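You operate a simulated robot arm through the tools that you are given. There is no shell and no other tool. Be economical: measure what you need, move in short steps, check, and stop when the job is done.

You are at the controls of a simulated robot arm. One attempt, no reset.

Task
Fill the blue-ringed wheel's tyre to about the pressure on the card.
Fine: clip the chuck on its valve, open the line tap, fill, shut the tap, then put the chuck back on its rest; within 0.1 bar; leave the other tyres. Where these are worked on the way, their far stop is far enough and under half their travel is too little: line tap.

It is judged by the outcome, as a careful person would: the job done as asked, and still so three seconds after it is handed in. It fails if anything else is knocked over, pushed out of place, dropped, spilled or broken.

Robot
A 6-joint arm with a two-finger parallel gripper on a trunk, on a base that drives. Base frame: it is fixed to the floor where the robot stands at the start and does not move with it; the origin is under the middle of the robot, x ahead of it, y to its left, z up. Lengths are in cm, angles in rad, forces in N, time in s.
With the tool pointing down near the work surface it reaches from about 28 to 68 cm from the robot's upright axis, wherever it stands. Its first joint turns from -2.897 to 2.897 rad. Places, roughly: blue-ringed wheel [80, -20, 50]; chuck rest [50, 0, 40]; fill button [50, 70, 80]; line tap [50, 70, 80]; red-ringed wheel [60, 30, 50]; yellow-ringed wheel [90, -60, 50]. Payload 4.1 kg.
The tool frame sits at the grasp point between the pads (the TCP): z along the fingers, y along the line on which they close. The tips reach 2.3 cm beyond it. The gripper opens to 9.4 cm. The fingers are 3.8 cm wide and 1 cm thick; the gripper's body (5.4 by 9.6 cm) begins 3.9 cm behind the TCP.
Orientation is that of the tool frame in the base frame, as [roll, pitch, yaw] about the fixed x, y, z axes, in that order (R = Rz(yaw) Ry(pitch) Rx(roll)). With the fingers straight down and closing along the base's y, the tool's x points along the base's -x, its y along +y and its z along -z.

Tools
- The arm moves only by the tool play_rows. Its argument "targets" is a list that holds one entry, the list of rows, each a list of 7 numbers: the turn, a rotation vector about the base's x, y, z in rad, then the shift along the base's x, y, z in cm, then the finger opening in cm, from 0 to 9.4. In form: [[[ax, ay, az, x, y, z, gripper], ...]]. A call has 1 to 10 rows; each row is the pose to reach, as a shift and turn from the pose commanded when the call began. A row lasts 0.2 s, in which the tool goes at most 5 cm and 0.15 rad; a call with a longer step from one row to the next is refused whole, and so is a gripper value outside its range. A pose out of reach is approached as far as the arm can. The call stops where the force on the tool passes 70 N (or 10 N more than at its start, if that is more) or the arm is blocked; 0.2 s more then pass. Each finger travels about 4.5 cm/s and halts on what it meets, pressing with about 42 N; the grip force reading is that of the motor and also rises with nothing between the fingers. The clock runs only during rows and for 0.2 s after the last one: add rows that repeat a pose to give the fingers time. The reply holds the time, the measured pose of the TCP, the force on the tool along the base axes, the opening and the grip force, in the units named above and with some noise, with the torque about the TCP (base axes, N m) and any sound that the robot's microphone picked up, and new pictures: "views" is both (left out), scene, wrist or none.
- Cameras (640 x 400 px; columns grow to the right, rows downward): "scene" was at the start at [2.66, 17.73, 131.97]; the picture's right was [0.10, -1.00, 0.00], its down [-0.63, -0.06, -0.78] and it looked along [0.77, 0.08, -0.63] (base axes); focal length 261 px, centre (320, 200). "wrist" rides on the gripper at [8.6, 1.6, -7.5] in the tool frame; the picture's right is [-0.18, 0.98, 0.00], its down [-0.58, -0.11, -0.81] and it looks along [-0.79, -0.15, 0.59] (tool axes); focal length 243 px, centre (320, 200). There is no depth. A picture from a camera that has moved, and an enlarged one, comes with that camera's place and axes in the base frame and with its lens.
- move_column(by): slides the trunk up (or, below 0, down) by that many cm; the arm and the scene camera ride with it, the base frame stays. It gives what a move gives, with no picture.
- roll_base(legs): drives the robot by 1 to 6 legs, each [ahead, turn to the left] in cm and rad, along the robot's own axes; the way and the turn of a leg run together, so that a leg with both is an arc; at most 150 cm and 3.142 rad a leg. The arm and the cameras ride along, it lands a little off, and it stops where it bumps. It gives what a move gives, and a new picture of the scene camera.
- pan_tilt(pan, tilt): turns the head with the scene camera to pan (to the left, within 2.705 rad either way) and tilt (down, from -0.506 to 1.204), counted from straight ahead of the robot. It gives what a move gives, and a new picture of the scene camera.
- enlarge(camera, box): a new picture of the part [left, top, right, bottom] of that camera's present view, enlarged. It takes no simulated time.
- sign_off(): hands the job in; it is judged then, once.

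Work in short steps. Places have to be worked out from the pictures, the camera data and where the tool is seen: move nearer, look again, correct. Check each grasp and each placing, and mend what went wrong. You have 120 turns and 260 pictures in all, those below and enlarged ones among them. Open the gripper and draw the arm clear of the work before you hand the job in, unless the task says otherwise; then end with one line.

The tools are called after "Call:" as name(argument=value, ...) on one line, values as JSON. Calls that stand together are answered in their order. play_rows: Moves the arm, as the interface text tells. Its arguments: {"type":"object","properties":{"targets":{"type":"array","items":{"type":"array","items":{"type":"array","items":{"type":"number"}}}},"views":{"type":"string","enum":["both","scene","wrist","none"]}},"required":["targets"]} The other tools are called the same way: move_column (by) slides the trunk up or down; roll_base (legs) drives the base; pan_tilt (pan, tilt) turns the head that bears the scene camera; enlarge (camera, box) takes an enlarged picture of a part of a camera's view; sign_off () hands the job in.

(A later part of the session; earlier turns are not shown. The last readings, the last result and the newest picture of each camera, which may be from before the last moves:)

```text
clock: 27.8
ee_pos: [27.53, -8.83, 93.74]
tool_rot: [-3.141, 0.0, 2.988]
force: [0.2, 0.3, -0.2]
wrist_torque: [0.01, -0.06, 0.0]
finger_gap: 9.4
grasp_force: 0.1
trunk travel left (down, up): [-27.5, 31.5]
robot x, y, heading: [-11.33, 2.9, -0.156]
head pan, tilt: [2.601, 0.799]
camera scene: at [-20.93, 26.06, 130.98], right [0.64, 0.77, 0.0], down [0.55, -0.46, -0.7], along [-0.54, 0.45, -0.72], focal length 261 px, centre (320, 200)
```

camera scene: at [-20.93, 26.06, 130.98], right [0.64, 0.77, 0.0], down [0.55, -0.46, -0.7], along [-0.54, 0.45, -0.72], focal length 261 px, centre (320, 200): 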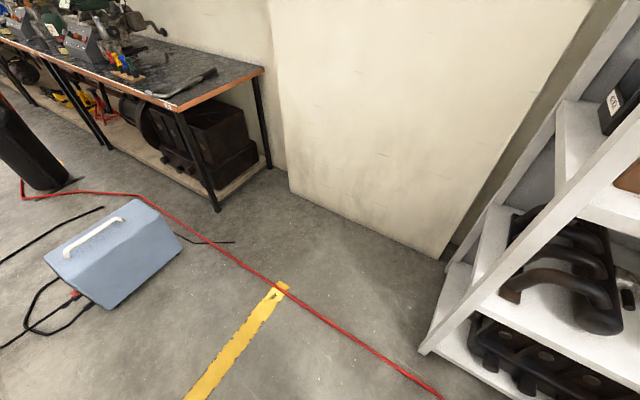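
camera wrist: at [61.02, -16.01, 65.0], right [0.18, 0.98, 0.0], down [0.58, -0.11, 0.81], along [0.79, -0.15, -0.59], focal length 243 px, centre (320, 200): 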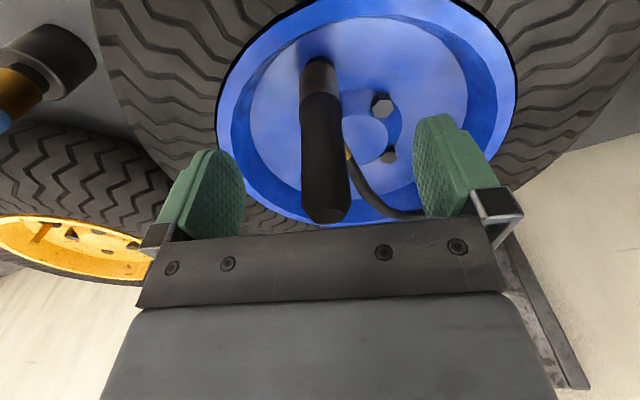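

The floor is clear around. I back 30 cm, then drive forward-left to (-1.6, 41.7) with heading 0.33, avoiding bench, shelf and floor hose.

Call:
roll_base(legs=[[-30, 0], [0, 0.865], [52, 0], [0, -0.38]])

Call:
pan_tilt(pan=0.1, tilt=0.7)

```text
clock: 36.0
ee_pos: [38.45, 50.83, 93.63]
tool_rot: [3.141, 0.001, -2.812]
force: [-0.4, -0.2, -0.1]
wrist_torque: [0.0, 0.01, -0.01]
finger_gap: 9.38
grasp_force: 0.0
trunk travel left (down, up): [-27.5, 31.5]
robot x, y, heading: [-1.99, 43.26, 0.333]
head pan, tilt: [2.601, 0.799]
camera scene: at [-20.62, 58.92, 130.98], right [0.21, 0.98, 0.0], down [0.7, -0.15, -0.7], along [-0.68, 0.14, -0.72], focal length 261 px, centre (320, 200)
```

scene: 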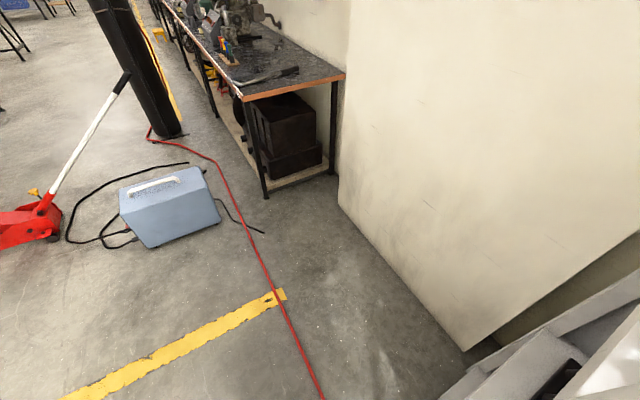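

```text
clock: 38.3
ee_pos: [38.47, 50.79, 93.65]
tool_rot: [3.141, -0.001, -2.813]
force: [0.0, 0.0, -0.5]
wrist_torque: [-0.01, 0.02, -0.03]
finger_gap: 9.39
grasp_force: 0.0
trunk travel left (down, up): [-27.5, 31.5]
robot x, y, heading: [-1.68, 43.29, 0.331]
head pan, tilt: [0.099, 0.7]
camera scene: at [-5.01, 60.82, 131.81], right [0.42, -0.91, 0.0], down [-0.58, -0.27, -0.76], along [0.69, 0.32, -0.64], focal length 261 px, centre (320, 200)
```

scene: 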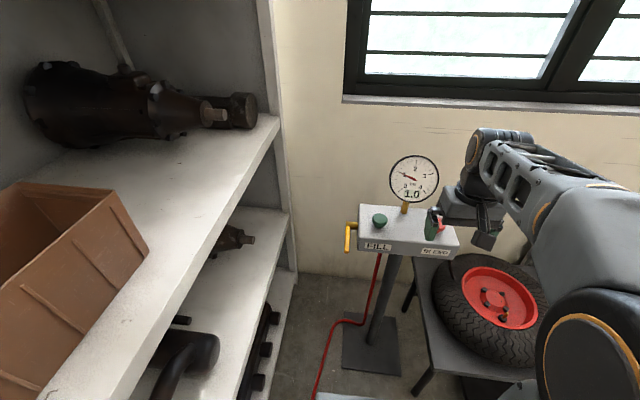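

Well placed. I zoom on the panel and lever.

Call:
enlarge(camera="scene", box=[330, 190, 430, 260])

Call:
enlarge(camera="wrist", box=[0, 0, 640, 400])

```text
5.71 times, centred on (380, 225) of scene
camera zoom: at [-5.01, 60.82, 131.81], right [0.42, -0.91, 0.0], down [-0.58, -0.27, -0.76], along [0.69, 0.32, -0.64], focal length 1493 px, centre (-23, 57)
```

zoom: 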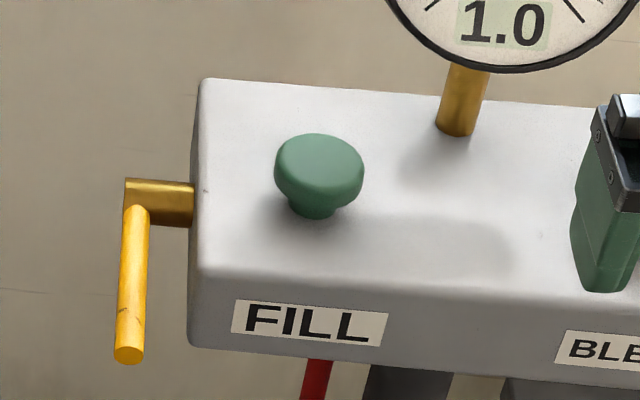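

```text
1.00 times, centred on (320, 200) of wrist (not enlarged: the box is as wide or as high as the picture)
camera zoom: at [29.79, 49.46, 101.24], right [-0.14, 0.99, 0.0], down [0.59, 0.09, 0.81], along [0.8, 0.12, -0.59], focal length 243 px, centre (320, 200)
```

zoom: 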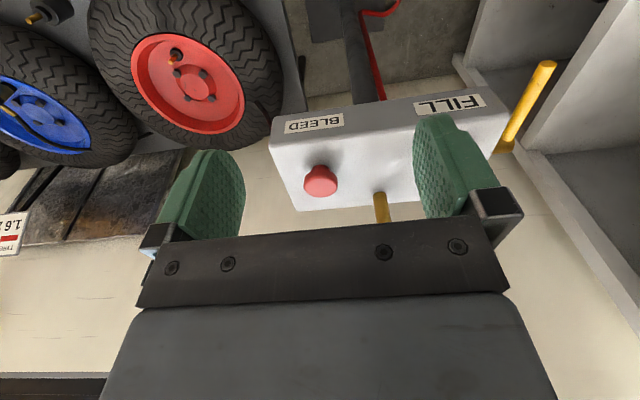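

The lever's axle is horizontal out of the panel's left end; the handle lies horizontal from ≈(46,75.3,78) to tip ≈(37.7,72.8,77.3). I close the fingers, rotate the tool by −90° (narrow side toward the panel) and go above the handle's tip.

Call:
play_rows(targets=[[[0, 0, -0.149, 0, 2.3, 0, 6], [0, 0, -0.298, 0, 4.6, 0, 4], [0, 0, -0.447, 0, 6.9, 0, 2], [0, 0, -0.596, 0, 9.2, 0, 0], [0, 0, -0.745, 0, 11.5, 0, 0], [0, 0, -0.894, 0, 13.8, 0, 0], [0, 0, -1.043, 0.1, 16.1, 0, 0], [0, 0, -1.192, 0.2, 18.4, 0, 0], [0, 0, -1.341, 0.3, 20.8, 0, 0], [0, 0, -1.49, 0.4, 23.2, -1, 0]]])

Call:
enlarge(camera="scene", box=[310, 170, 430, 270])

```text
clock: 40.5
ee_pos: [38.72, 73.9, 92.8]
tool_rot: [-3.14, 0.002, 1.981]
force: [0.4, 0.5, 0.8]
wrist_torque: [0.01, -0.02, 0.02]
finger_gap: 0.0
grasp_force: 42.0
trunk travel left (down, up): [-27.5, 31.5]
robot x, y, heading: [-1.99, 43.17, 0.328]
head pan, tilt: [0.099, 0.7]
camera scene: at [-5.02, 60.81, 131.81], right [0.42, -0.91, 0.0], down [-0.58, -0.27, -0.77], along [0.69, 0.32, -0.64], focal length 261 px, centre (320, 200)
camera wrist: at [36.77, 82.47, 100.32], right [0.97, 0.22, 0.0], down [0.13, -0.58, 0.81], along [0.18, -0.79, -0.59], focal length 243 px, centre (320, 200)
```

scene: 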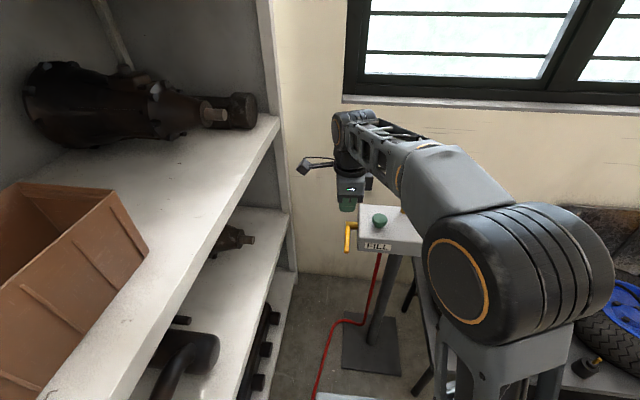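
wrist: 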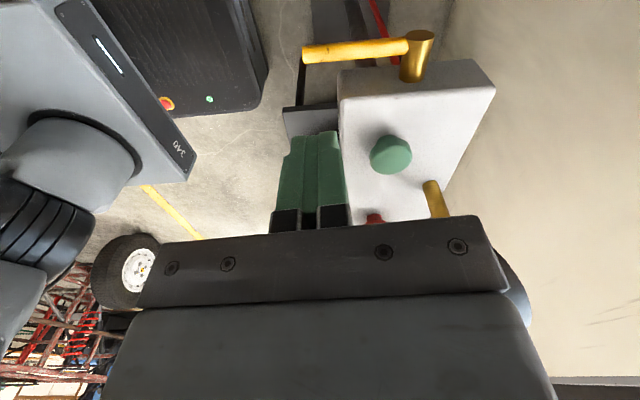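

```text
4.00 times, centred on (370, 220) of scene
camera zoom: at [-5.02, 60.81, 131.81], right [0.42, -0.91, 0.0], down [-0.58, -0.27, -0.77], along [0.69, 0.32, -0.64], focal length 1045 px, centre (120, 120)
```

zoom: 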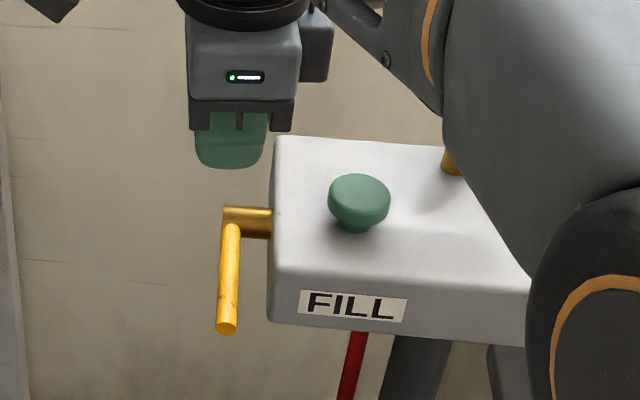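

Wrist view confirms the handle tip near (37.6, 72.8). I descend onto the handle and start pressing gently down, watching the force.

Call:
play_rows(targets=[[[0, 0, -0.08, 0, 0, -4.5, 0], [0, 0, -0.08, 0, 0, -9, 0], [0, 0, -0.08, 0, 0, -11.3, 0], [0, 0, -0.08, 0, 0, -12.5, 0], [0, 0, -0.08, 0, 0, -13.3, 0], [0, 0, -0.08, 0.1, 0, -14, 0], [0, 0, -0.08, 0.2, 0.05, -14.6, 0]]])

Call:
enlarge(camera="scene", box=[310, 170, 430, 270])

```text
clock: 42.0
ee_pos: [38.85, 73.93, 79.96]
tool_rot: [3.118, -0.01, 1.902]
force: [-18.5, -14.1, 66.8]
wrist_torque: [-0.99, 0.41, -0.3]
finger_gap: 0.0
grasp_force: 41.6
trunk travel left (down, up): [-27.5, 31.5]
robot x, y, heading: [-1.97, 43.44, 0.335]
head pan, tilt: [0.099, 0.7]
stopped in row 7: the force on the tool passed its limit at 77 N (the readings are from after the stop); the commanded pose is now the measured one
camera scene: at [-5.49, 60.47, 131.9], right [0.42, -0.91, 0.0], down [-0.58, -0.27, -0.77], along [0.7, 0.32, -0.64], focal length 261 px, centre (320, 200)
camera wrist: at [37.58, 82.53, 87.6], right [0.99, 0.15, 0.02], down [0.07, -0.6, 0.8], along [0.13, -0.79, -0.6], focal length 243 px, centre (320, 200)
```

scene: 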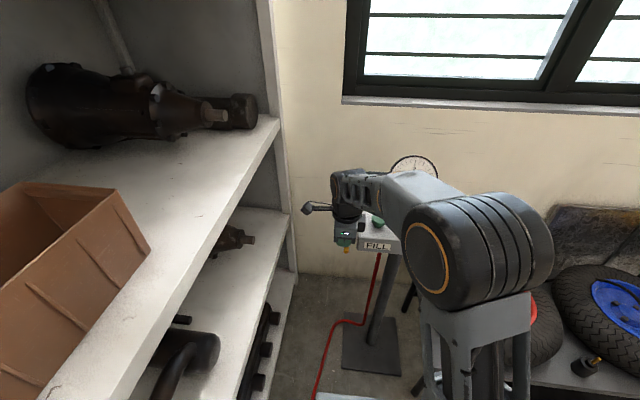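
wrist: 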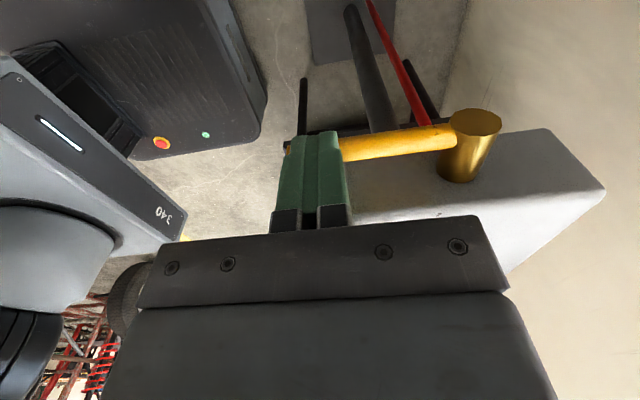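

```text
4.00 times, centred on (370, 220) of scene
camera zoom: at [-5.49, 60.47, 131.9], right [0.42, -0.91, 0.0], down [-0.58, -0.27, -0.77], along [0.7, 0.32, -0.64], focal length 1045 px, centre (120, 120)
```

zoom: 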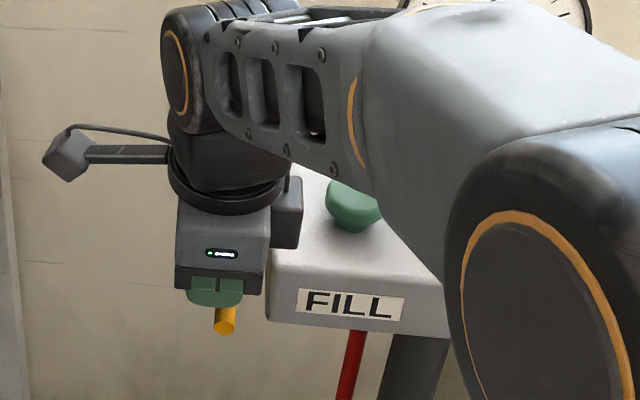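

The lever won't go down (hard stop), so it opens upward. I lift off, restoring the tool's tilt, then will turn the gripper back to grasp the handle between the pads (closing along the axle direction).

Call:
play_rows(targets=[[[-0.017, 0.019, 0, 0, 0, 2, 0], [-0.017, 0.019, 0, 0, 0, 6, 0], [-0.017, 0.019, 0, 0, 0, 9, 0]]], views="none")

Call:
play_rows(targets=[[[0, 0, 0.148, 0, 0, 0, 1], [0, 0, 0.296, 0, 0, 0, 2], [0, 0, 0.444, 0, 0, 0, 3.2], [0, 0, 0.592, 0, 0, 0, 3.2], [0, 0, 0.74, 0, 0, 0, 3.2], [0, 0, 0.888, 0, 0, 0, 3.2], [0, 0, 1.036, 0, 0, 0, 3.2], [0, 0, 1.184, 0, 0, 0, 3.2], [0, 0, 1.332, 0, 0, 0, 3.2], [0, 0, 1.48, 0, 0, 0, 3.2]]])

Call:
enlarge(camera="scene", box=[310, 170, 430, 270])

```text
clock: 42.8
ee_pos: [39.16, 74.03, 88.13]
tool_rot: [-3.129, 0.005, 1.903]
force: [0.3, 0.1, -1.1]
wrist_torque: [-0.03, -0.02, 0.01]
finger_gap: 0.0
grasp_force: 41.8
trunk travel left (down, up): [-27.5, 31.5]
robot x, y, heading: [-1.96, 43.1, 0.332]
head pan, tilt: [0.099, 0.7]
```

```text
clock: 45.0
ee_pos: [39.06, 74.04, 88.25]
tool_rot: [-3.131, 0.006, -2.897]
force: [-1.0, -0.5, 0.4]
wrist_torque: [-0.01, -0.01, -0.04]
finger_gap: 3.19
grasp_force: 0.1
trunk travel left (down, up): [-27.5, 31.5]
robot x, y, heading: [-1.87, 43.57, 0.33]
head pan, tilt: [0.099, 0.7]
camera scene: at [-5.04, 60.81, 131.81], right [0.42, -0.91, 0.0], down [-0.58, -0.27, -0.76], along [0.69, 0.32, -0.64], focal length 261 px, centre (320, 200)
camera wrist: at [30.35, 73.6, 95.67], right [-0.06, 1.0, -0.01], down [0.58, 0.04, 0.81], along [0.81, 0.04, -0.59], focal length 243 px, centre (320, 200)
```

scene: 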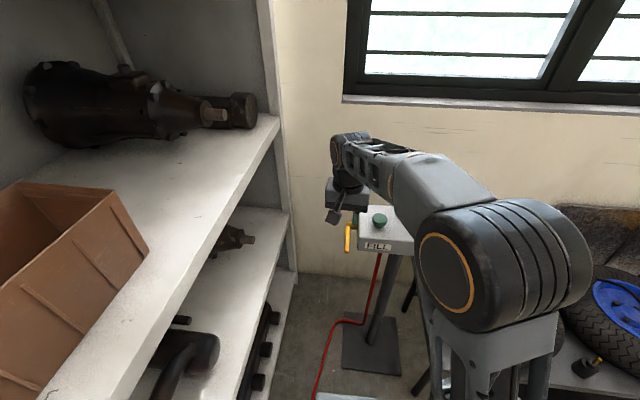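
wrist: 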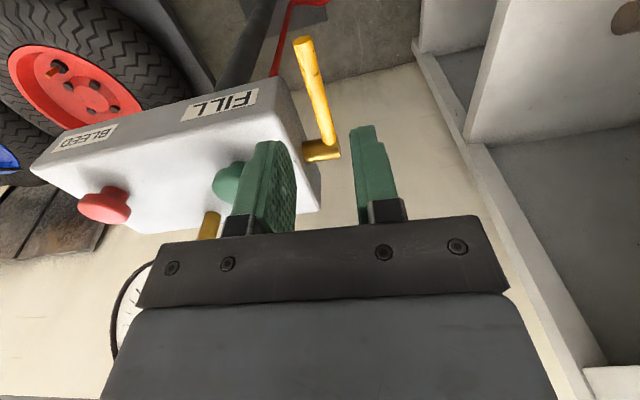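

```text
4.00 times, centred on (370, 220) of scene
camera zoom: at [-5.04, 60.81, 131.81], right [0.42, -0.91, 0.0], down [-0.58, -0.27, -0.76], along [0.69, 0.32, -0.64], focal length 1045 px, centre (120, 120)
```

zoom: 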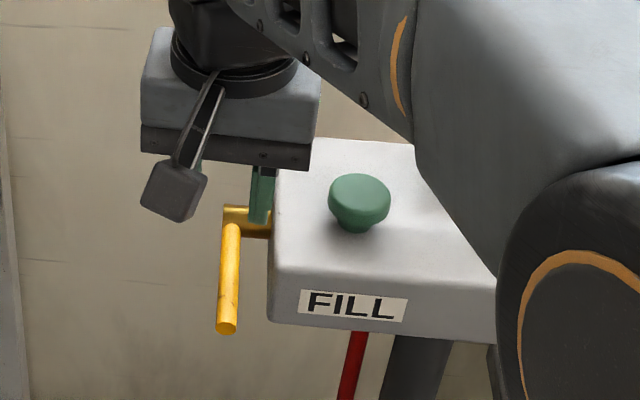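

Handle relocated at tip ≈(37.6,72.7), consistent. I move to straddle its end with the fingers and descend to z≈78.3.

Call:
play_rows(targets=[[[0, 0, 0.06, -0.3, -0.84, 0, 3.2], [0, 0, 0.06, -0.3, -0.84, -3, 3.2], [0, 0, 0.06, -0.3, -0.84, -6, 3.2], [0, 0, 0.06, -0.3, -0.84, -8.5, 3.2], [0, 0, 0.06, -0.3, -0.84, -9.9, 3.2], [0, 0, 0.06, -0.3, -0.84, -9.9, 3.2]]])

Call:
enlarge(camera="scene", box=[310, 180, 430, 280])

```text
clock: 46.4
ee_pos: [38.79, 73.32, 78.17]
tool_rot: [-3.127, 0.005, -2.84]
force: [0.5, -0.4, 1.0]
wrist_torque: [0.02, -0.01, 0.02]
finger_gap: 3.2
grasp_force: 0.0
trunk travel left (down, up): [-27.5, 31.5]
robot x, y, heading: [-1.99, 43.41, 0.33]
head pan, tilt: [0.099, 0.7]
camera scene: at [-5.04, 60.82, 131.81], right [0.42, -0.91, 0.0], down [-0.58, -0.27, -0.76], along [0.69, 0.32, -0.64], focal length 261 px, centre (320, 200)
camera wrist: at [30.03, 72.35, 85.65], right [-0.12, 0.99, -0.01], down [0.58, 0.08, 0.81], along [0.81, 0.09, -0.59], focal length 243 px, centre (320, 200)
```

scene: 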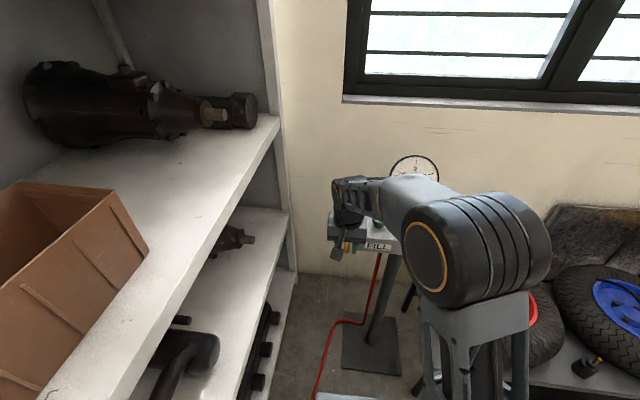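
wrist: 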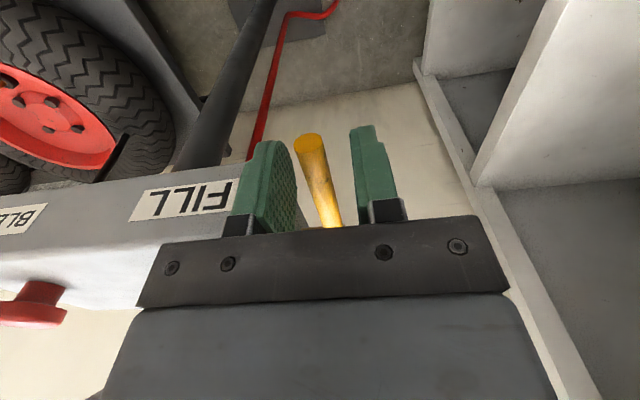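

```text
4.00 times, centred on (370, 230) of scene
camera zoom: at [-5.04, 60.82, 131.81], right [0.42, -0.91, 0.0], down [-0.58, -0.27, -0.76], along [0.69, 0.32, -0.64], focal length 1045 px, centre (120, 80)
```

zoom: 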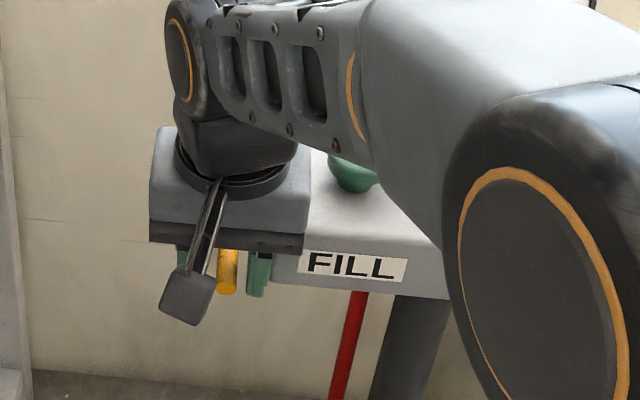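

Handle is centred between the fingers. I close, then swing it up along the arc (radius ≈7.4 cm) to about 45° first.

Call:
play_rows(targets=[[[0, 0, 0, 0, 0, 0, 1.5], [0, 0, 0, 0, 0, 0, 0], [0, 0, 0, 0, 0, 0, 0], [0, 0, 0, 0.06, 0.02, 1.0, 0], [0, 0, 0, 0.24, 0.07, 1.92, 0], [0, 0, 0, 0.55, 0.17, 2.85, 0], [0, 0, 0, 0.95, 0.29, 3.7, 0], [0, 0, 0, 1.5, 0.46, 4.5, 0], [0, 0, 0, 2.07, 0.64, 5.23, 0]]])

Call:
enlarge(camera="scene", box=[310, 180, 430, 280])

```text
clock: 48.4
ee_pos: [40.82, 73.73, 83.71]
tool_rot: [-3.128, 0.001, -2.841]
force: [-14.3, -26.3, -0.3]
wrist_torque: [-0.6, 1.34, 0.59]
finger_gap: 1.36
grasp_force: 45.0
trunk travel left (down, up): [-27.5, 31.5]
robot x, y, heading: [-1.7, 43.6, 0.336]
head pan, tilt: [0.099, 0.7]
camera scene: at [-5.17, 60.54, 131.86], right [0.42, -0.91, 0.0], down [-0.58, -0.27, -0.77], along [0.69, 0.32, -0.64], focal length 261 px, centre (320, 200)
camera wrist: at [32.07, 72.73, 91.2], right [-0.12, 0.99, -0.01], down [0.58, 0.08, 0.81], along [0.8, 0.09, -0.59], focal length 243 px, centre (320, 200)
```

scene: 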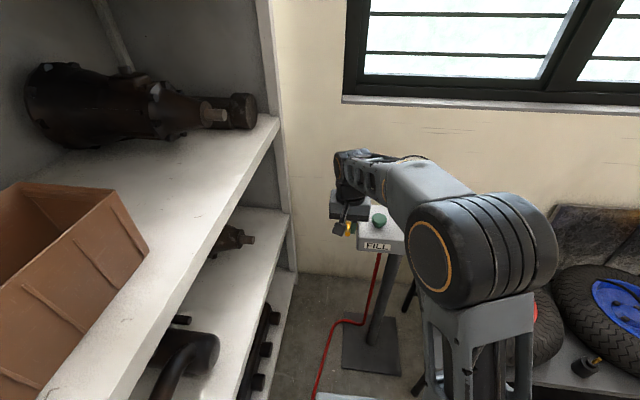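
wrist: 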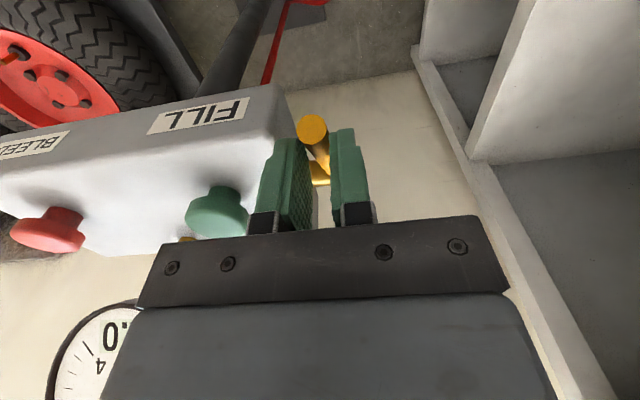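

```text
4.00 times, centred on (370, 230) of scene
camera zoom: at [-5.17, 60.54, 131.86], right [0.42, -0.91, 0.0], down [-0.58, -0.27, -0.77], along [0.69, 0.32, -0.64], focal length 1045 px, centre (120, 80)
```

zoom: 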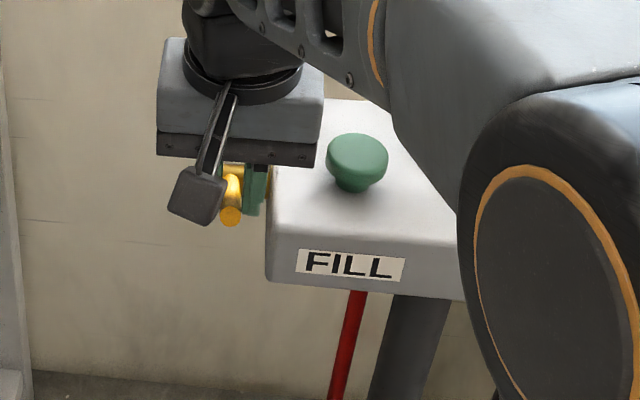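

The lever goes up. I continue the arc towards 90°, easing the sideways load slightly.

Call:
play_rows(targets=[[[0, 0, 0, 0.75, -0.15, 0.65, 0], [0, 0, 0, 1.55, 0.05, 1.18, 0], [0, 0, 0, 2.4, 0.25, 1.6, 0], [0, 0, 0, 3.25, 0.5, 1.92, 0], [0, 0, 0, 4.2, 0.75, 2.1, 0], [0, 0, 0, 5.1, 1.0, 2.17, 0], [0, 0, 0, 5.1, 1.0, 2.17, 0]]])

Call:
enlarge(camera="scene", box=[310, 160, 430, 260])

```text
clock: 50.0
ee_pos: [45.88, 74.92, 85.47]
tool_rot: [-3.13, 0.006, -2.84]
force: [-0.6, 0.1, -0.9]
wrist_torque: [0.03, 0.07, -0.03]
finger_gap: 0.01
grasp_force: 41.8
trunk travel left (down, up): [-27.5, 31.5]
robot x, y, heading: [-1.78, 43.39, 0.329]
head pan, tilt: [0.099, 0.7]
camera scene: at [-4.98, 60.81, 131.8], right [0.42, -0.91, 0.0], down [-0.59, -0.27, -0.76], along [0.7, 0.32, -0.64], focal length 261 px, centre (320, 200)
camera wrist: at [37.11, 73.96, 93.03], right [-0.12, 0.99, -0.01], down [0.58, 0.08, 0.81], along [0.81, 0.09, -0.58], focal length 243 px, centre (320, 200)
```

scene: 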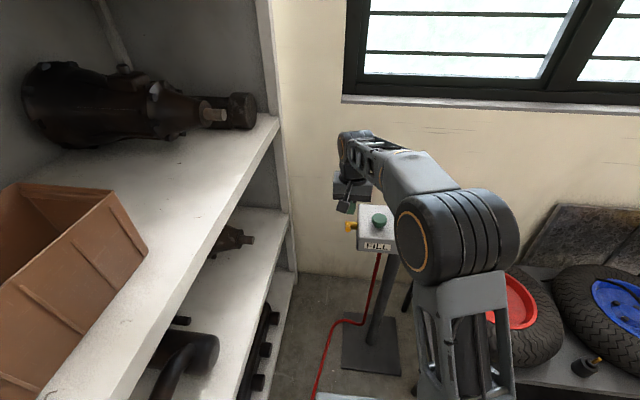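
wrist: 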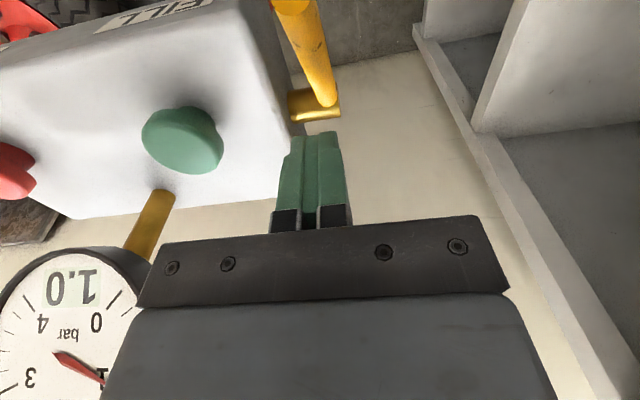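

```text
4.00 times, centred on (370, 210) of scene
camera zoom: at [-4.98, 60.81, 131.8], right [0.42, -0.91, 0.0], down [-0.59, -0.27, -0.76], along [0.7, 0.32, -0.64], focal length 1045 px, centre (120, 160)
```

zoom: 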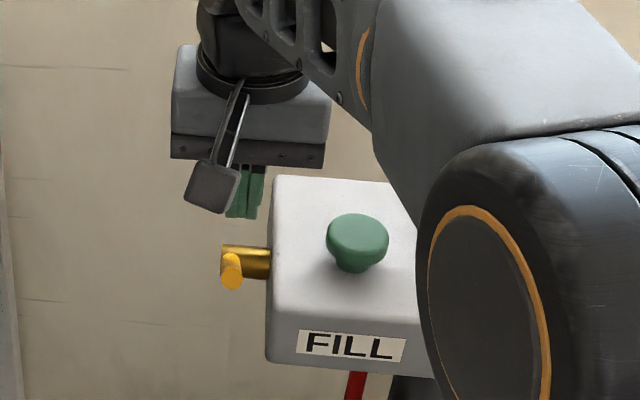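

The handle slipped out at about 40° up. I'll now push it from the robot side: go up, back, down in front of it, then push toward the wall near its tip.

Call:
play_rows(targets=[[[0, 0, 0, 0, 0, 4, 0], [0, 0, 0, -3.4, -1, 5, 0], [0, 0, 0, -6.8, -2, 5, 0], [0, 0, 0, -10.1, -3, 5, 0], [0, 0, 0, -10.1, -3, 1, 0], [0, 0, 0, -10.1, -3, -1.7, 0], [0, 0, 0, -10.1, -3, -1.7, 0]]])

Call:
enlarge(camera="scene", box=[310, 160, 430, 260])

```text
clock: 51.6
ee_pos: [35.99, 71.93, 83.72]
tool_rot: [-3.129, 0.003, -2.843]
force: [0.2, 0.2, 0.3]
wrist_torque: [0.01, 0.0, 0.01]
finger_gap: 0.0
grasp_force: 42.1
trunk travel left (down, up): [-27.5, 31.5]
robot x, y, heading: [-1.7, 43.34, 0.334]
head pan, tilt: [0.099, 0.7]
camera scene: at [-5.02, 60.81, 131.81], right [0.42, -0.91, 0.0], down [-0.58, -0.27, -0.76], along [0.69, 0.32, -0.64], focal length 261 px, centre (320, 200)
camera wrist: at [27.26, 70.95, 91.26], right [-0.12, 0.99, -0.01], down [0.58, 0.08, 0.81], along [0.81, 0.09, -0.59], focal length 243 px, centre (320, 200)
```

scene: 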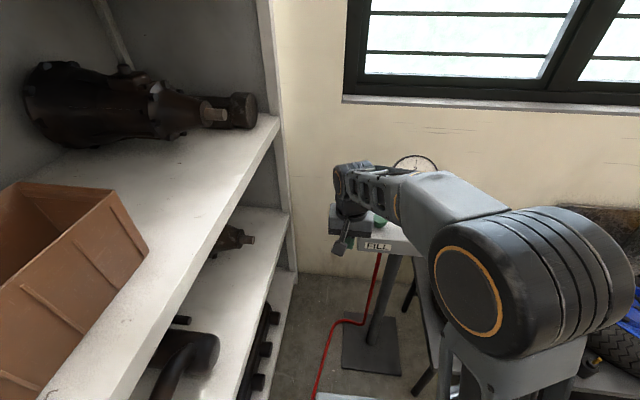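
wrist: 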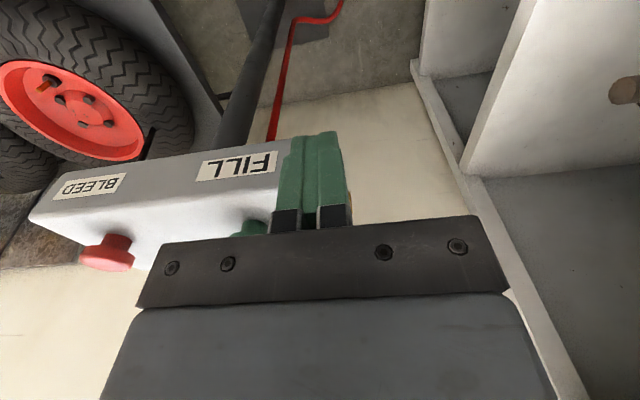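

```text
4.00 times, centred on (370, 210) of scene
camera zoom: at [-5.02, 60.81, 131.81], right [0.42, -0.91, 0.0], down [-0.58, -0.27, -0.76], along [0.69, 0.32, -0.64], focal length 1045 px, centre (120, 160)
```

zoom: 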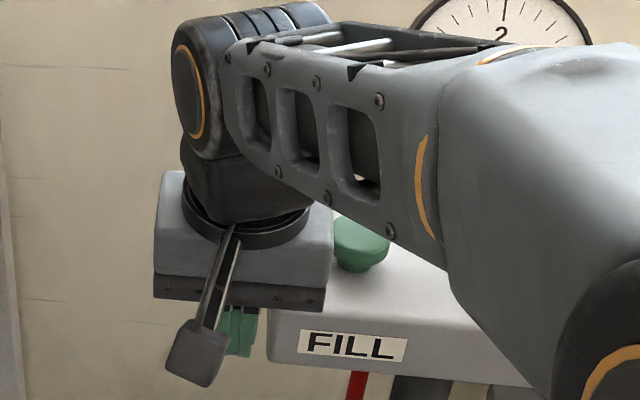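

The handle is just behind the fingers, slightly to +v. I shift a bit and push towards the wall.

Call:
play_rows(targets=[[[0, 0, 0, 0.8, 0.8, 0, 0], [0, 0, 0, 2.2, 1.3, 0, 0], [0, 0, 0, 3.6, 1.75, 0.2, 0], [0, 0, 0, 4.8, 2.15, 0.4, 0], [0, 0, 0, 5.8, 2.5, 0.6, 0], [0, 0, 0, 6.7, 2.8, 0.8, 0], [0, 0, 0, 7.4, 3.0, 0.8, 0]]])

Call:
enlarge(camera="scene", box=[310, 160, 430, 260])

```text
clock: 52.4
ee_pos: [38.46, 73.28, 85.29]
tool_rot: [-3.135, 0.012, -2.838]
force: [-26.1, -16.7, 34.5]
wrist_torque: [0.04, -0.67, -0.27]
finger_gap: 0.04
grasp_force: 42.2
trunk travel left (down, up): [-27.5, 31.5]
robot x, y, heading: [-1.84, 43.69, 0.334]
head pan, tilt: [0.099, 0.7]
stopped in row 3: the force on the tool passed its limit at 78 N (the readings are from after the stop); the commanded pose is now the measured one
camera scene: at [-5.66, 60.43, 131.88], right [0.42, -0.91, 0.0], down [-0.58, -0.27, -0.77], along [0.7, 0.32, -0.64], focal length 261 px, centre (320, 200)
camera wrist: at [29.59, 72.33, 92.61], right [-0.12, 0.99, 0.0], down [0.58, 0.07, 0.81], along [0.81, 0.09, -0.58], focal length 243 px, centre (320, 200)
```

scene: 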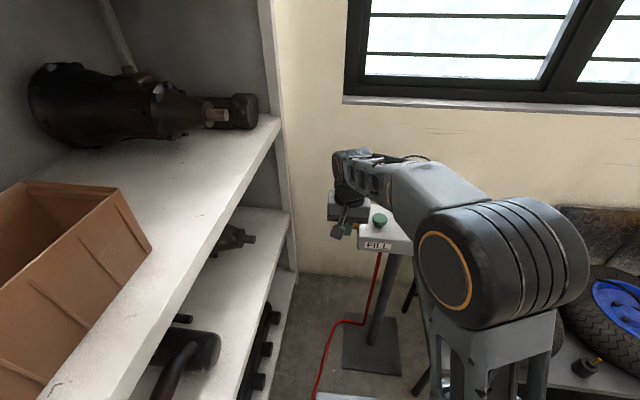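
wrist: 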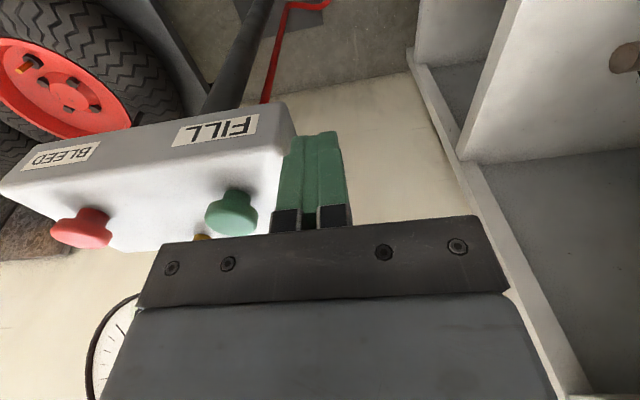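

```text
4.00 times, centred on (370, 210) of scene
camera zoom: at [-5.66, 60.43, 131.88], right [0.42, -0.91, 0.0], down [-0.58, -0.27, -0.77], along [0.7, 0.32, -0.64], focal length 1045 px, centre (120, 160)
```

zoom: 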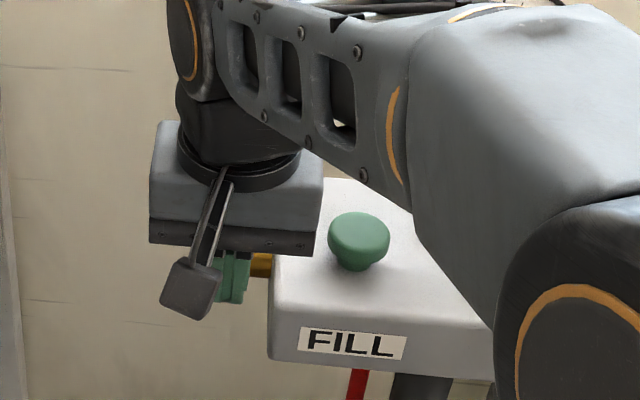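

The fingertips rode against the handle's end face — I was too high. I back off, go lower (tips at ≈79), and push again.

Call:
play_rows(targets=[[[0, 0, 0, -1, -0.3, 0.8, 0], [0, 0, 0, -4.2, -1.4, 0.8, 0], [0, 0, 0, -4.2, -1.4, -2, 0], [0, 0, 0, -4.2, -1.4, -4.4, 0], [0, 0, 0, -4.2, -1.4, -4.4, 0]]])

Call:
enlarge(camera="wrist", box=[240, 90, 400, 230])

```text
clock: 53.5
ee_pos: [34.5, 71.94, 80.26]
tool_rot: [-3.132, 0.009, -2.838]
force: [0.6, 0.1, 0.5]
wrist_torque: [-0.02, 0.02, 0.02]
finger_gap: 0.0
grasp_force: 42.5
trunk travel left (down, up): [-27.5, 31.5]
robot x, y, heading: [-2.12, 43.19, 0.335]
head pan, tilt: [0.099, 0.7]
camera scene: at [-5.14, 60.77, 131.81], right [0.42, -0.91, 0.0], down [-0.58, -0.27, -0.76], along [0.69, 0.32, -0.64], focal length 261 px, centre (320, 200)
camera wrist: at [25.72, 70.91, 87.78], right [-0.12, 0.99, -0.01], down [0.58, 0.07, 0.81], along [0.81, 0.09, -0.58], focal length 243 px, centre (320, 200)
```

scene: 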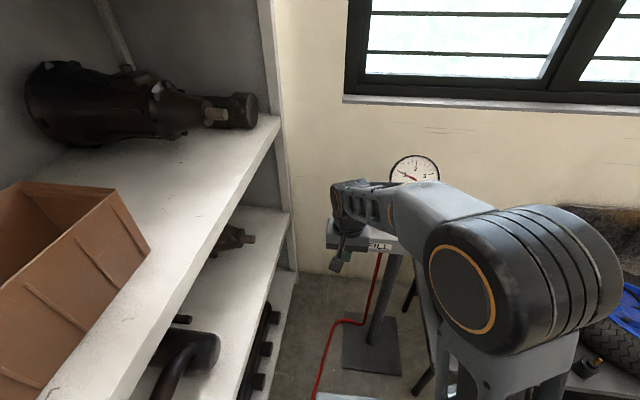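
wrist: 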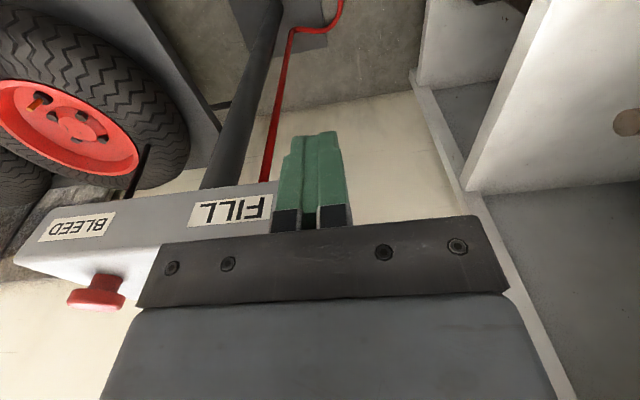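

```text
2.86 times, centred on (320, 160) of wrist
camera zoom: at [25.72, 70.91, 87.78], right [-0.12, 0.99, -0.01], down [0.58, 0.07, 0.81], along [0.81, 0.09, -0.58], focal length 693 px, centre (320, 314)
```

zoom: 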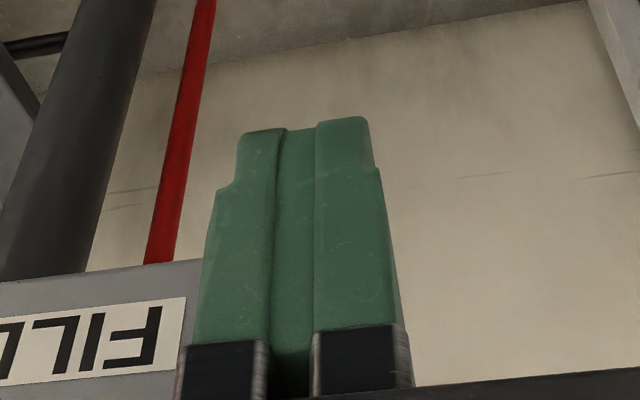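

Fingers are right in front of the (hidden) handle and low. I push toward the wall, rising a little as it turns.

Call:
play_rows(targets=[[[0, 0, 0, 1.9, 0.65, 0, 0], [0, 0, 0, 3.3, 1.1, 0, 0], [0, 0, 0, 4.7, 1.6, 0.3, 0], [0, 0, 0, 5.9, 2.0, 0.8, 0], [0, 0, 0, 7.0, 2.4, 1.5, 0], [0, 0, 0, 8.0, 2.75, 2.2, 0], [0, 0, 0, 8.9, 3.05, 2.8, 0]]])

Call:
enlarge(camera="scene", box=[310, 160, 430, 260])

```text
clock: 54.1
ee_pos: [37.39, 72.97, 81.54]
tool_rot: [3.141, 0.031, -2.842]
force: [-19.0, -18.0, 40.1]
wrist_torque: [1.32, -2.72, -0.59]
finger_gap: 0.0
grasp_force: 42.7
trunk travel left (down, up): [-27.5, 31.5]
robot x, y, heading: [-2.01, 42.88, 0.337]
head pan, tilt: [0.099, 0.7]
stopped in row 2: the force on the tool passed its limit at 81 N (the readings are from after the stop); the commanded pose is now the measured one
camera scene: at [-5.68, 60.37, 131.9], right [0.42, -0.91, 0.0], down [-0.58, -0.27, -0.77], along [0.7, 0.32, -0.64], focal length 261 px, centre (320, 200)
camera wrist: at [28.42, 71.86, 88.69], right [-0.11, 0.99, 0.01], down [0.56, 0.06, 0.82], along [0.82, 0.1, -0.57], focal length 243 px, centre (320, 200)
```

scene: 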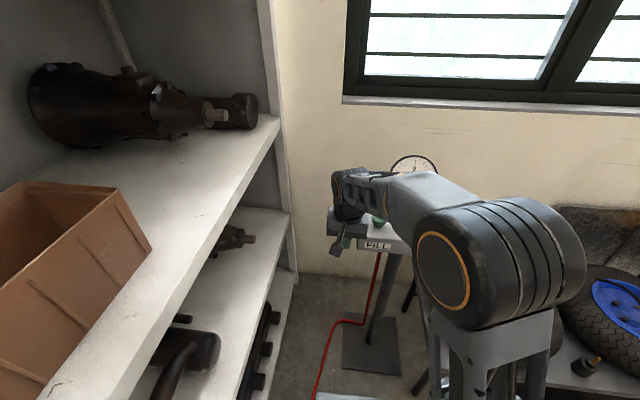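
wrist: 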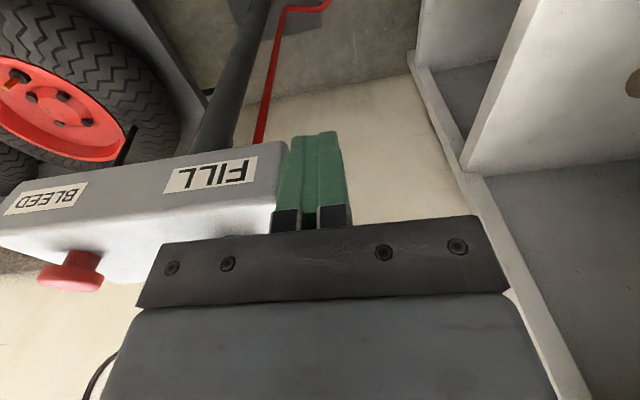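

```text
4.00 times, centred on (370, 210) of scene
camera zoom: at [-5.68, 60.37, 131.9], right [0.42, -0.91, 0.0], down [-0.58, -0.27, -0.77], along [0.7, 0.32, -0.64], focal length 1045 px, centre (120, 160)
```

zoom: 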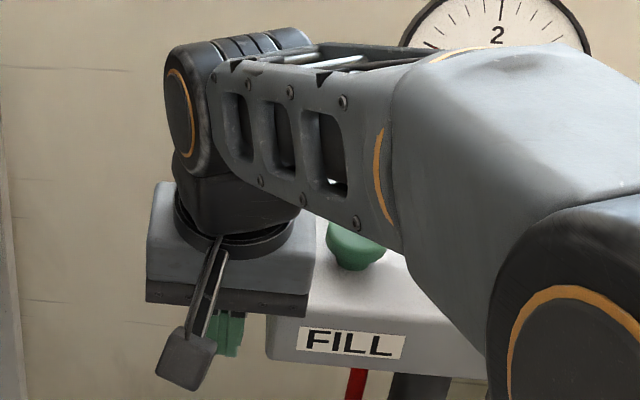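

Blocked again; the lever's angle isn't what I assumed. I back off up and look.

Call:
play_rows(targets=[[[0.01, -0.03, 0, -3, -1, 0.5, 0], [0.01, -0.03, 0, -6, -2, 2, 0], [0.01, -0.03, 0, -8, -3, 6, 0], [0.01, -0.03, 0, -9, -6, 9, 0], [0.01, -0.03, 0, -10, -10, 11, 0], [0.01, -0.03, 0, -10, -14, 12, 0]]])

Call:
enlarge(camera="scene", box=[310, 160, 430, 260])

```text
clock: 55.5
ee_pos: [27.5, 59.32, 93.21]
tool_rot: [-3.139, 0.05, -2.837]
force: [-0.5, -0.3, -0.2]
wrist_torque: [-0.04, 0.02, -0.01]
finger_gap: 0.02
grasp_force: 42.9
trunk travel left (down, up): [-27.5, 31.5]
robot x, y, heading: [-2.03, 43.23, 0.336]
head pan, tilt: [0.099, 0.7]
camera scene: at [-5.21, 60.75, 131.8], right [0.42, -0.91, 0.0], down [-0.58, -0.27, -0.76], along [0.69, 0.32, -0.64], focal length 261 px, centre (320, 200)
camera wrist: at [18.36, 58.2, 100.23], right [-0.12, 0.99, 0.01], down [0.55, 0.06, 0.84], along [0.83, 0.1, -0.55], focal length 243 px, centre (320, 200)
```

scene: 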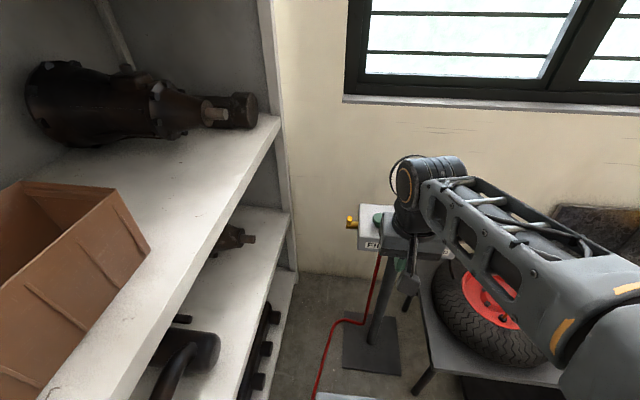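
wrist: 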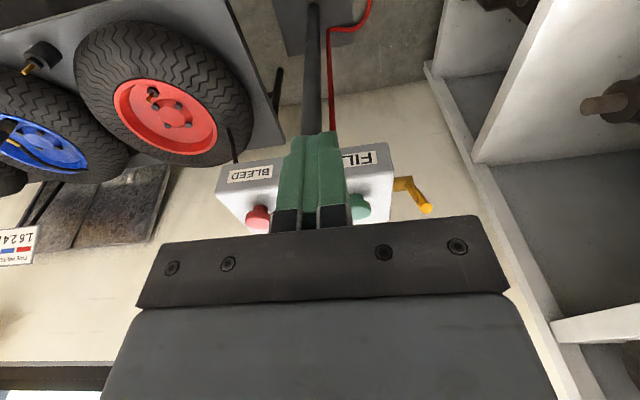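

```text
4.00 times, centred on (370, 210) of scene
camera zoom: at [-5.21, 60.75, 131.8], right [0.42, -0.91, 0.0], down [-0.58, -0.27, -0.76], along [0.69, 0.32, -0.64], focal length 1045 px, centre (120, 160)
```

zoom: 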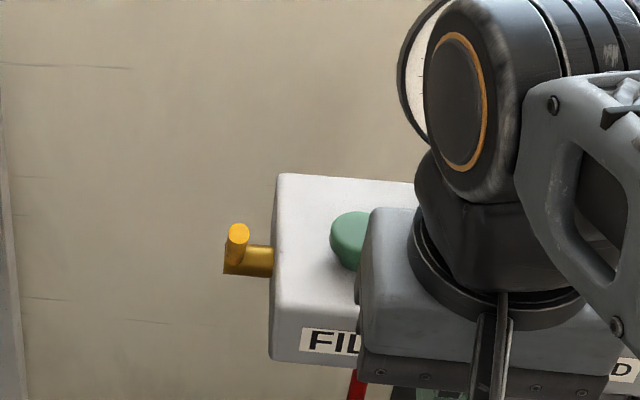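

Good: the handle is actually at about 60° now; the last block was the palm touching its end. I go back at a higher level (palm above the handle's top) and push on, also fixing the tool's small tilt.

Call:
play_rows(targets=[[[-0.015, 0.048, 0, 2, 3.3, 0, 0], [-0.015, 0.048, 0, 4, 6.6, 0, 0], [-0.015, 0.048, 0, 6.5, 10, 0, 0], [-0.015, 0.048, 0, 8, 13.3, -1, 0], [-0.015, 0.048, 0, 8, 13.3, -5, 0], [-0.015, 0.048, 0, 8, 13.3, -8.7, 0], [-0.015, 0.048, 0, 8, 13.3, -8.7, 0]]], views="none")

Call:
play_rows(targets=[[[0, 0, 0, 1.9, 0.65, 0, 0], [0, 0, 0, 3.8, 1.3, 0, 0], [0, 0, 0, 5.2, 1.8, 0, 0], [0, 0, 0, 6.3, 2.15, 0, 0], [0, 0, 0, 7.2, 2.45, 0, 0], [0, 0, 0, 8.0, 2.7, 0, 0], [0, 0, 0, 8.7, 2.95, 0, 0]]])

Call:
enlarge(camera="scene", box=[310, 160, 430, 260])

```text
clock: 57.1
ee_pos: [36.0, 72.46, 84.05]
tool_rot: [-3.138, 0.001, -2.838]
force: [0.1, -0.4, -0.3]
wrist_torque: [0.02, 0.0, 0.01]
finger_gap: 0.0
grasp_force: 42.7
trunk travel left (down, up): [-27.5, 31.5]
robot x, y, heading: [-2.29, 43.34, 0.337]
head pan, tilt: [0.099, 0.7]
```

```text
clock: 58.7
ee_pos: [44.06, 75.35, 84.08]
tool_rot: [-3.137, 0.002, -2.838]
force: [-0.6, -0.8, -0.6]
wrist_torque: [-0.03, 0.03, -0.04]
finger_gap: 0.02
grasp_force: 42.8
trunk travel left (down, up): [-27.5, 31.5]
robot x, y, heading: [-1.91, 43.28, 0.337]
head pan, tilt: [0.099, 0.7]
camera scene: at [-5.23, 60.73, 131.81], right [0.42, -0.91, 0.0], down [-0.58, -0.27, -0.77], along [0.69, 0.32, -0.64], focal length 261 px, centre (320, 200)
camera wrist: at [35.5, 74.37, 91.61], right [-0.12, 0.99, 0.0], down [0.59, 0.07, 0.81], along [0.8, 0.09, -0.59], focal length 243 px, centre (320, 200)
```

scene: 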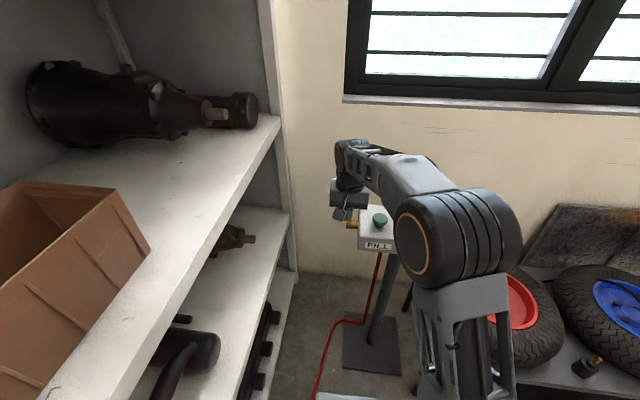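
wrist: 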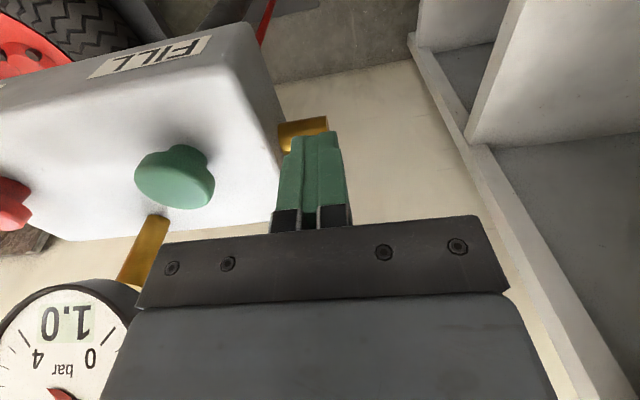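

```text
4.00 times, centred on (370, 210) of scene
camera zoom: at [-5.23, 60.73, 131.81], right [0.42, -0.91, 0.0], down [-0.58, -0.27, -0.77], along [0.69, 0.32, -0.64], focal length 1045 px, centre (120, 160)
```

zoom: 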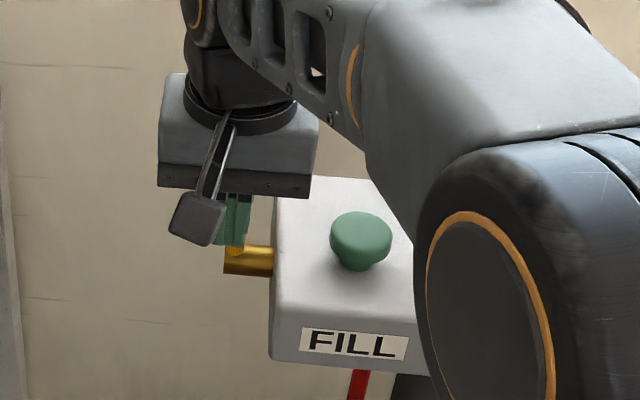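

The lever followed without resistance to roughly vertical. I push a little further to feel the stop.

Call:
play_rows(targets=[[[0, 0, 0, 0.9, 0.3, 0, 0], [0, 0, 0, 1.7, 0.6, 0, 0], [0, 0, 0, 2.4, 0.8, 0, 0]]], views="none")

Call:
play_rows(targets=[[[0, 0, 0, -2, -0.6, 0, 0], [0, 0, 0, -5, -1.6, 0, 0], [0, 0, 0, -8, -2.6, 3, 0], [0, 0, 0, -11, -4, 7, 0], [0, 0, 0, -11, -8.5, 8.5, 0], [0, 0, 0, -11, -13, 9, 0]]], views="scene")

Call:
enlarge(camera="scene", box=[310, 160, 430, 260])

```text
clock: 59.3
ee_pos: [44.36, 75.41, 84.09]
tool_rot: [-3.128, -0.03, -2.835]
force: [-59.3, -27.9, 16.1]
wrist_torque: [0.84, -2.04, -0.56]
finger_gap: 0.0
grasp_force: 42.4
trunk travel left (down, up): [-27.5, 31.5]
robot x, y, heading: [-2.13, 43.23, 0.345]
head pan, tilt: [0.099, 0.7]
stopped in row 2: the force on the tool passed its limit at 79 N (the readings are from after the stop); the commanded pose is now the measured one
```

```text
refused: row 4 steps farther than a row can; nothing moved
```

```text
4.00 times, centred on (370, 210) of scene
camera zoom: at [-6.09, 60.33, 131.86], right [0.43, -0.91, 0.0], down [-0.58, -0.27, -0.77], along [0.7, 0.33, -0.64], focal length 1045 px, centre (120, 160)
```

zoom: 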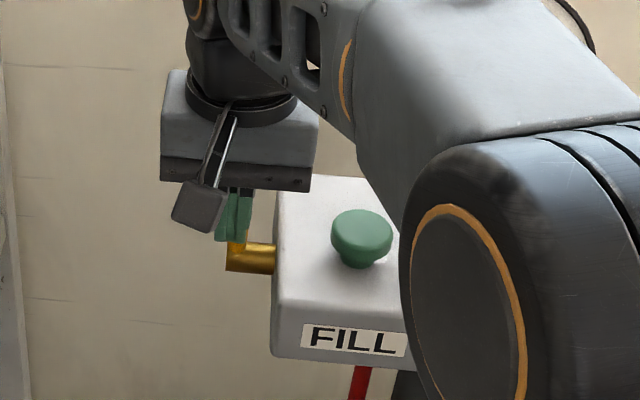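

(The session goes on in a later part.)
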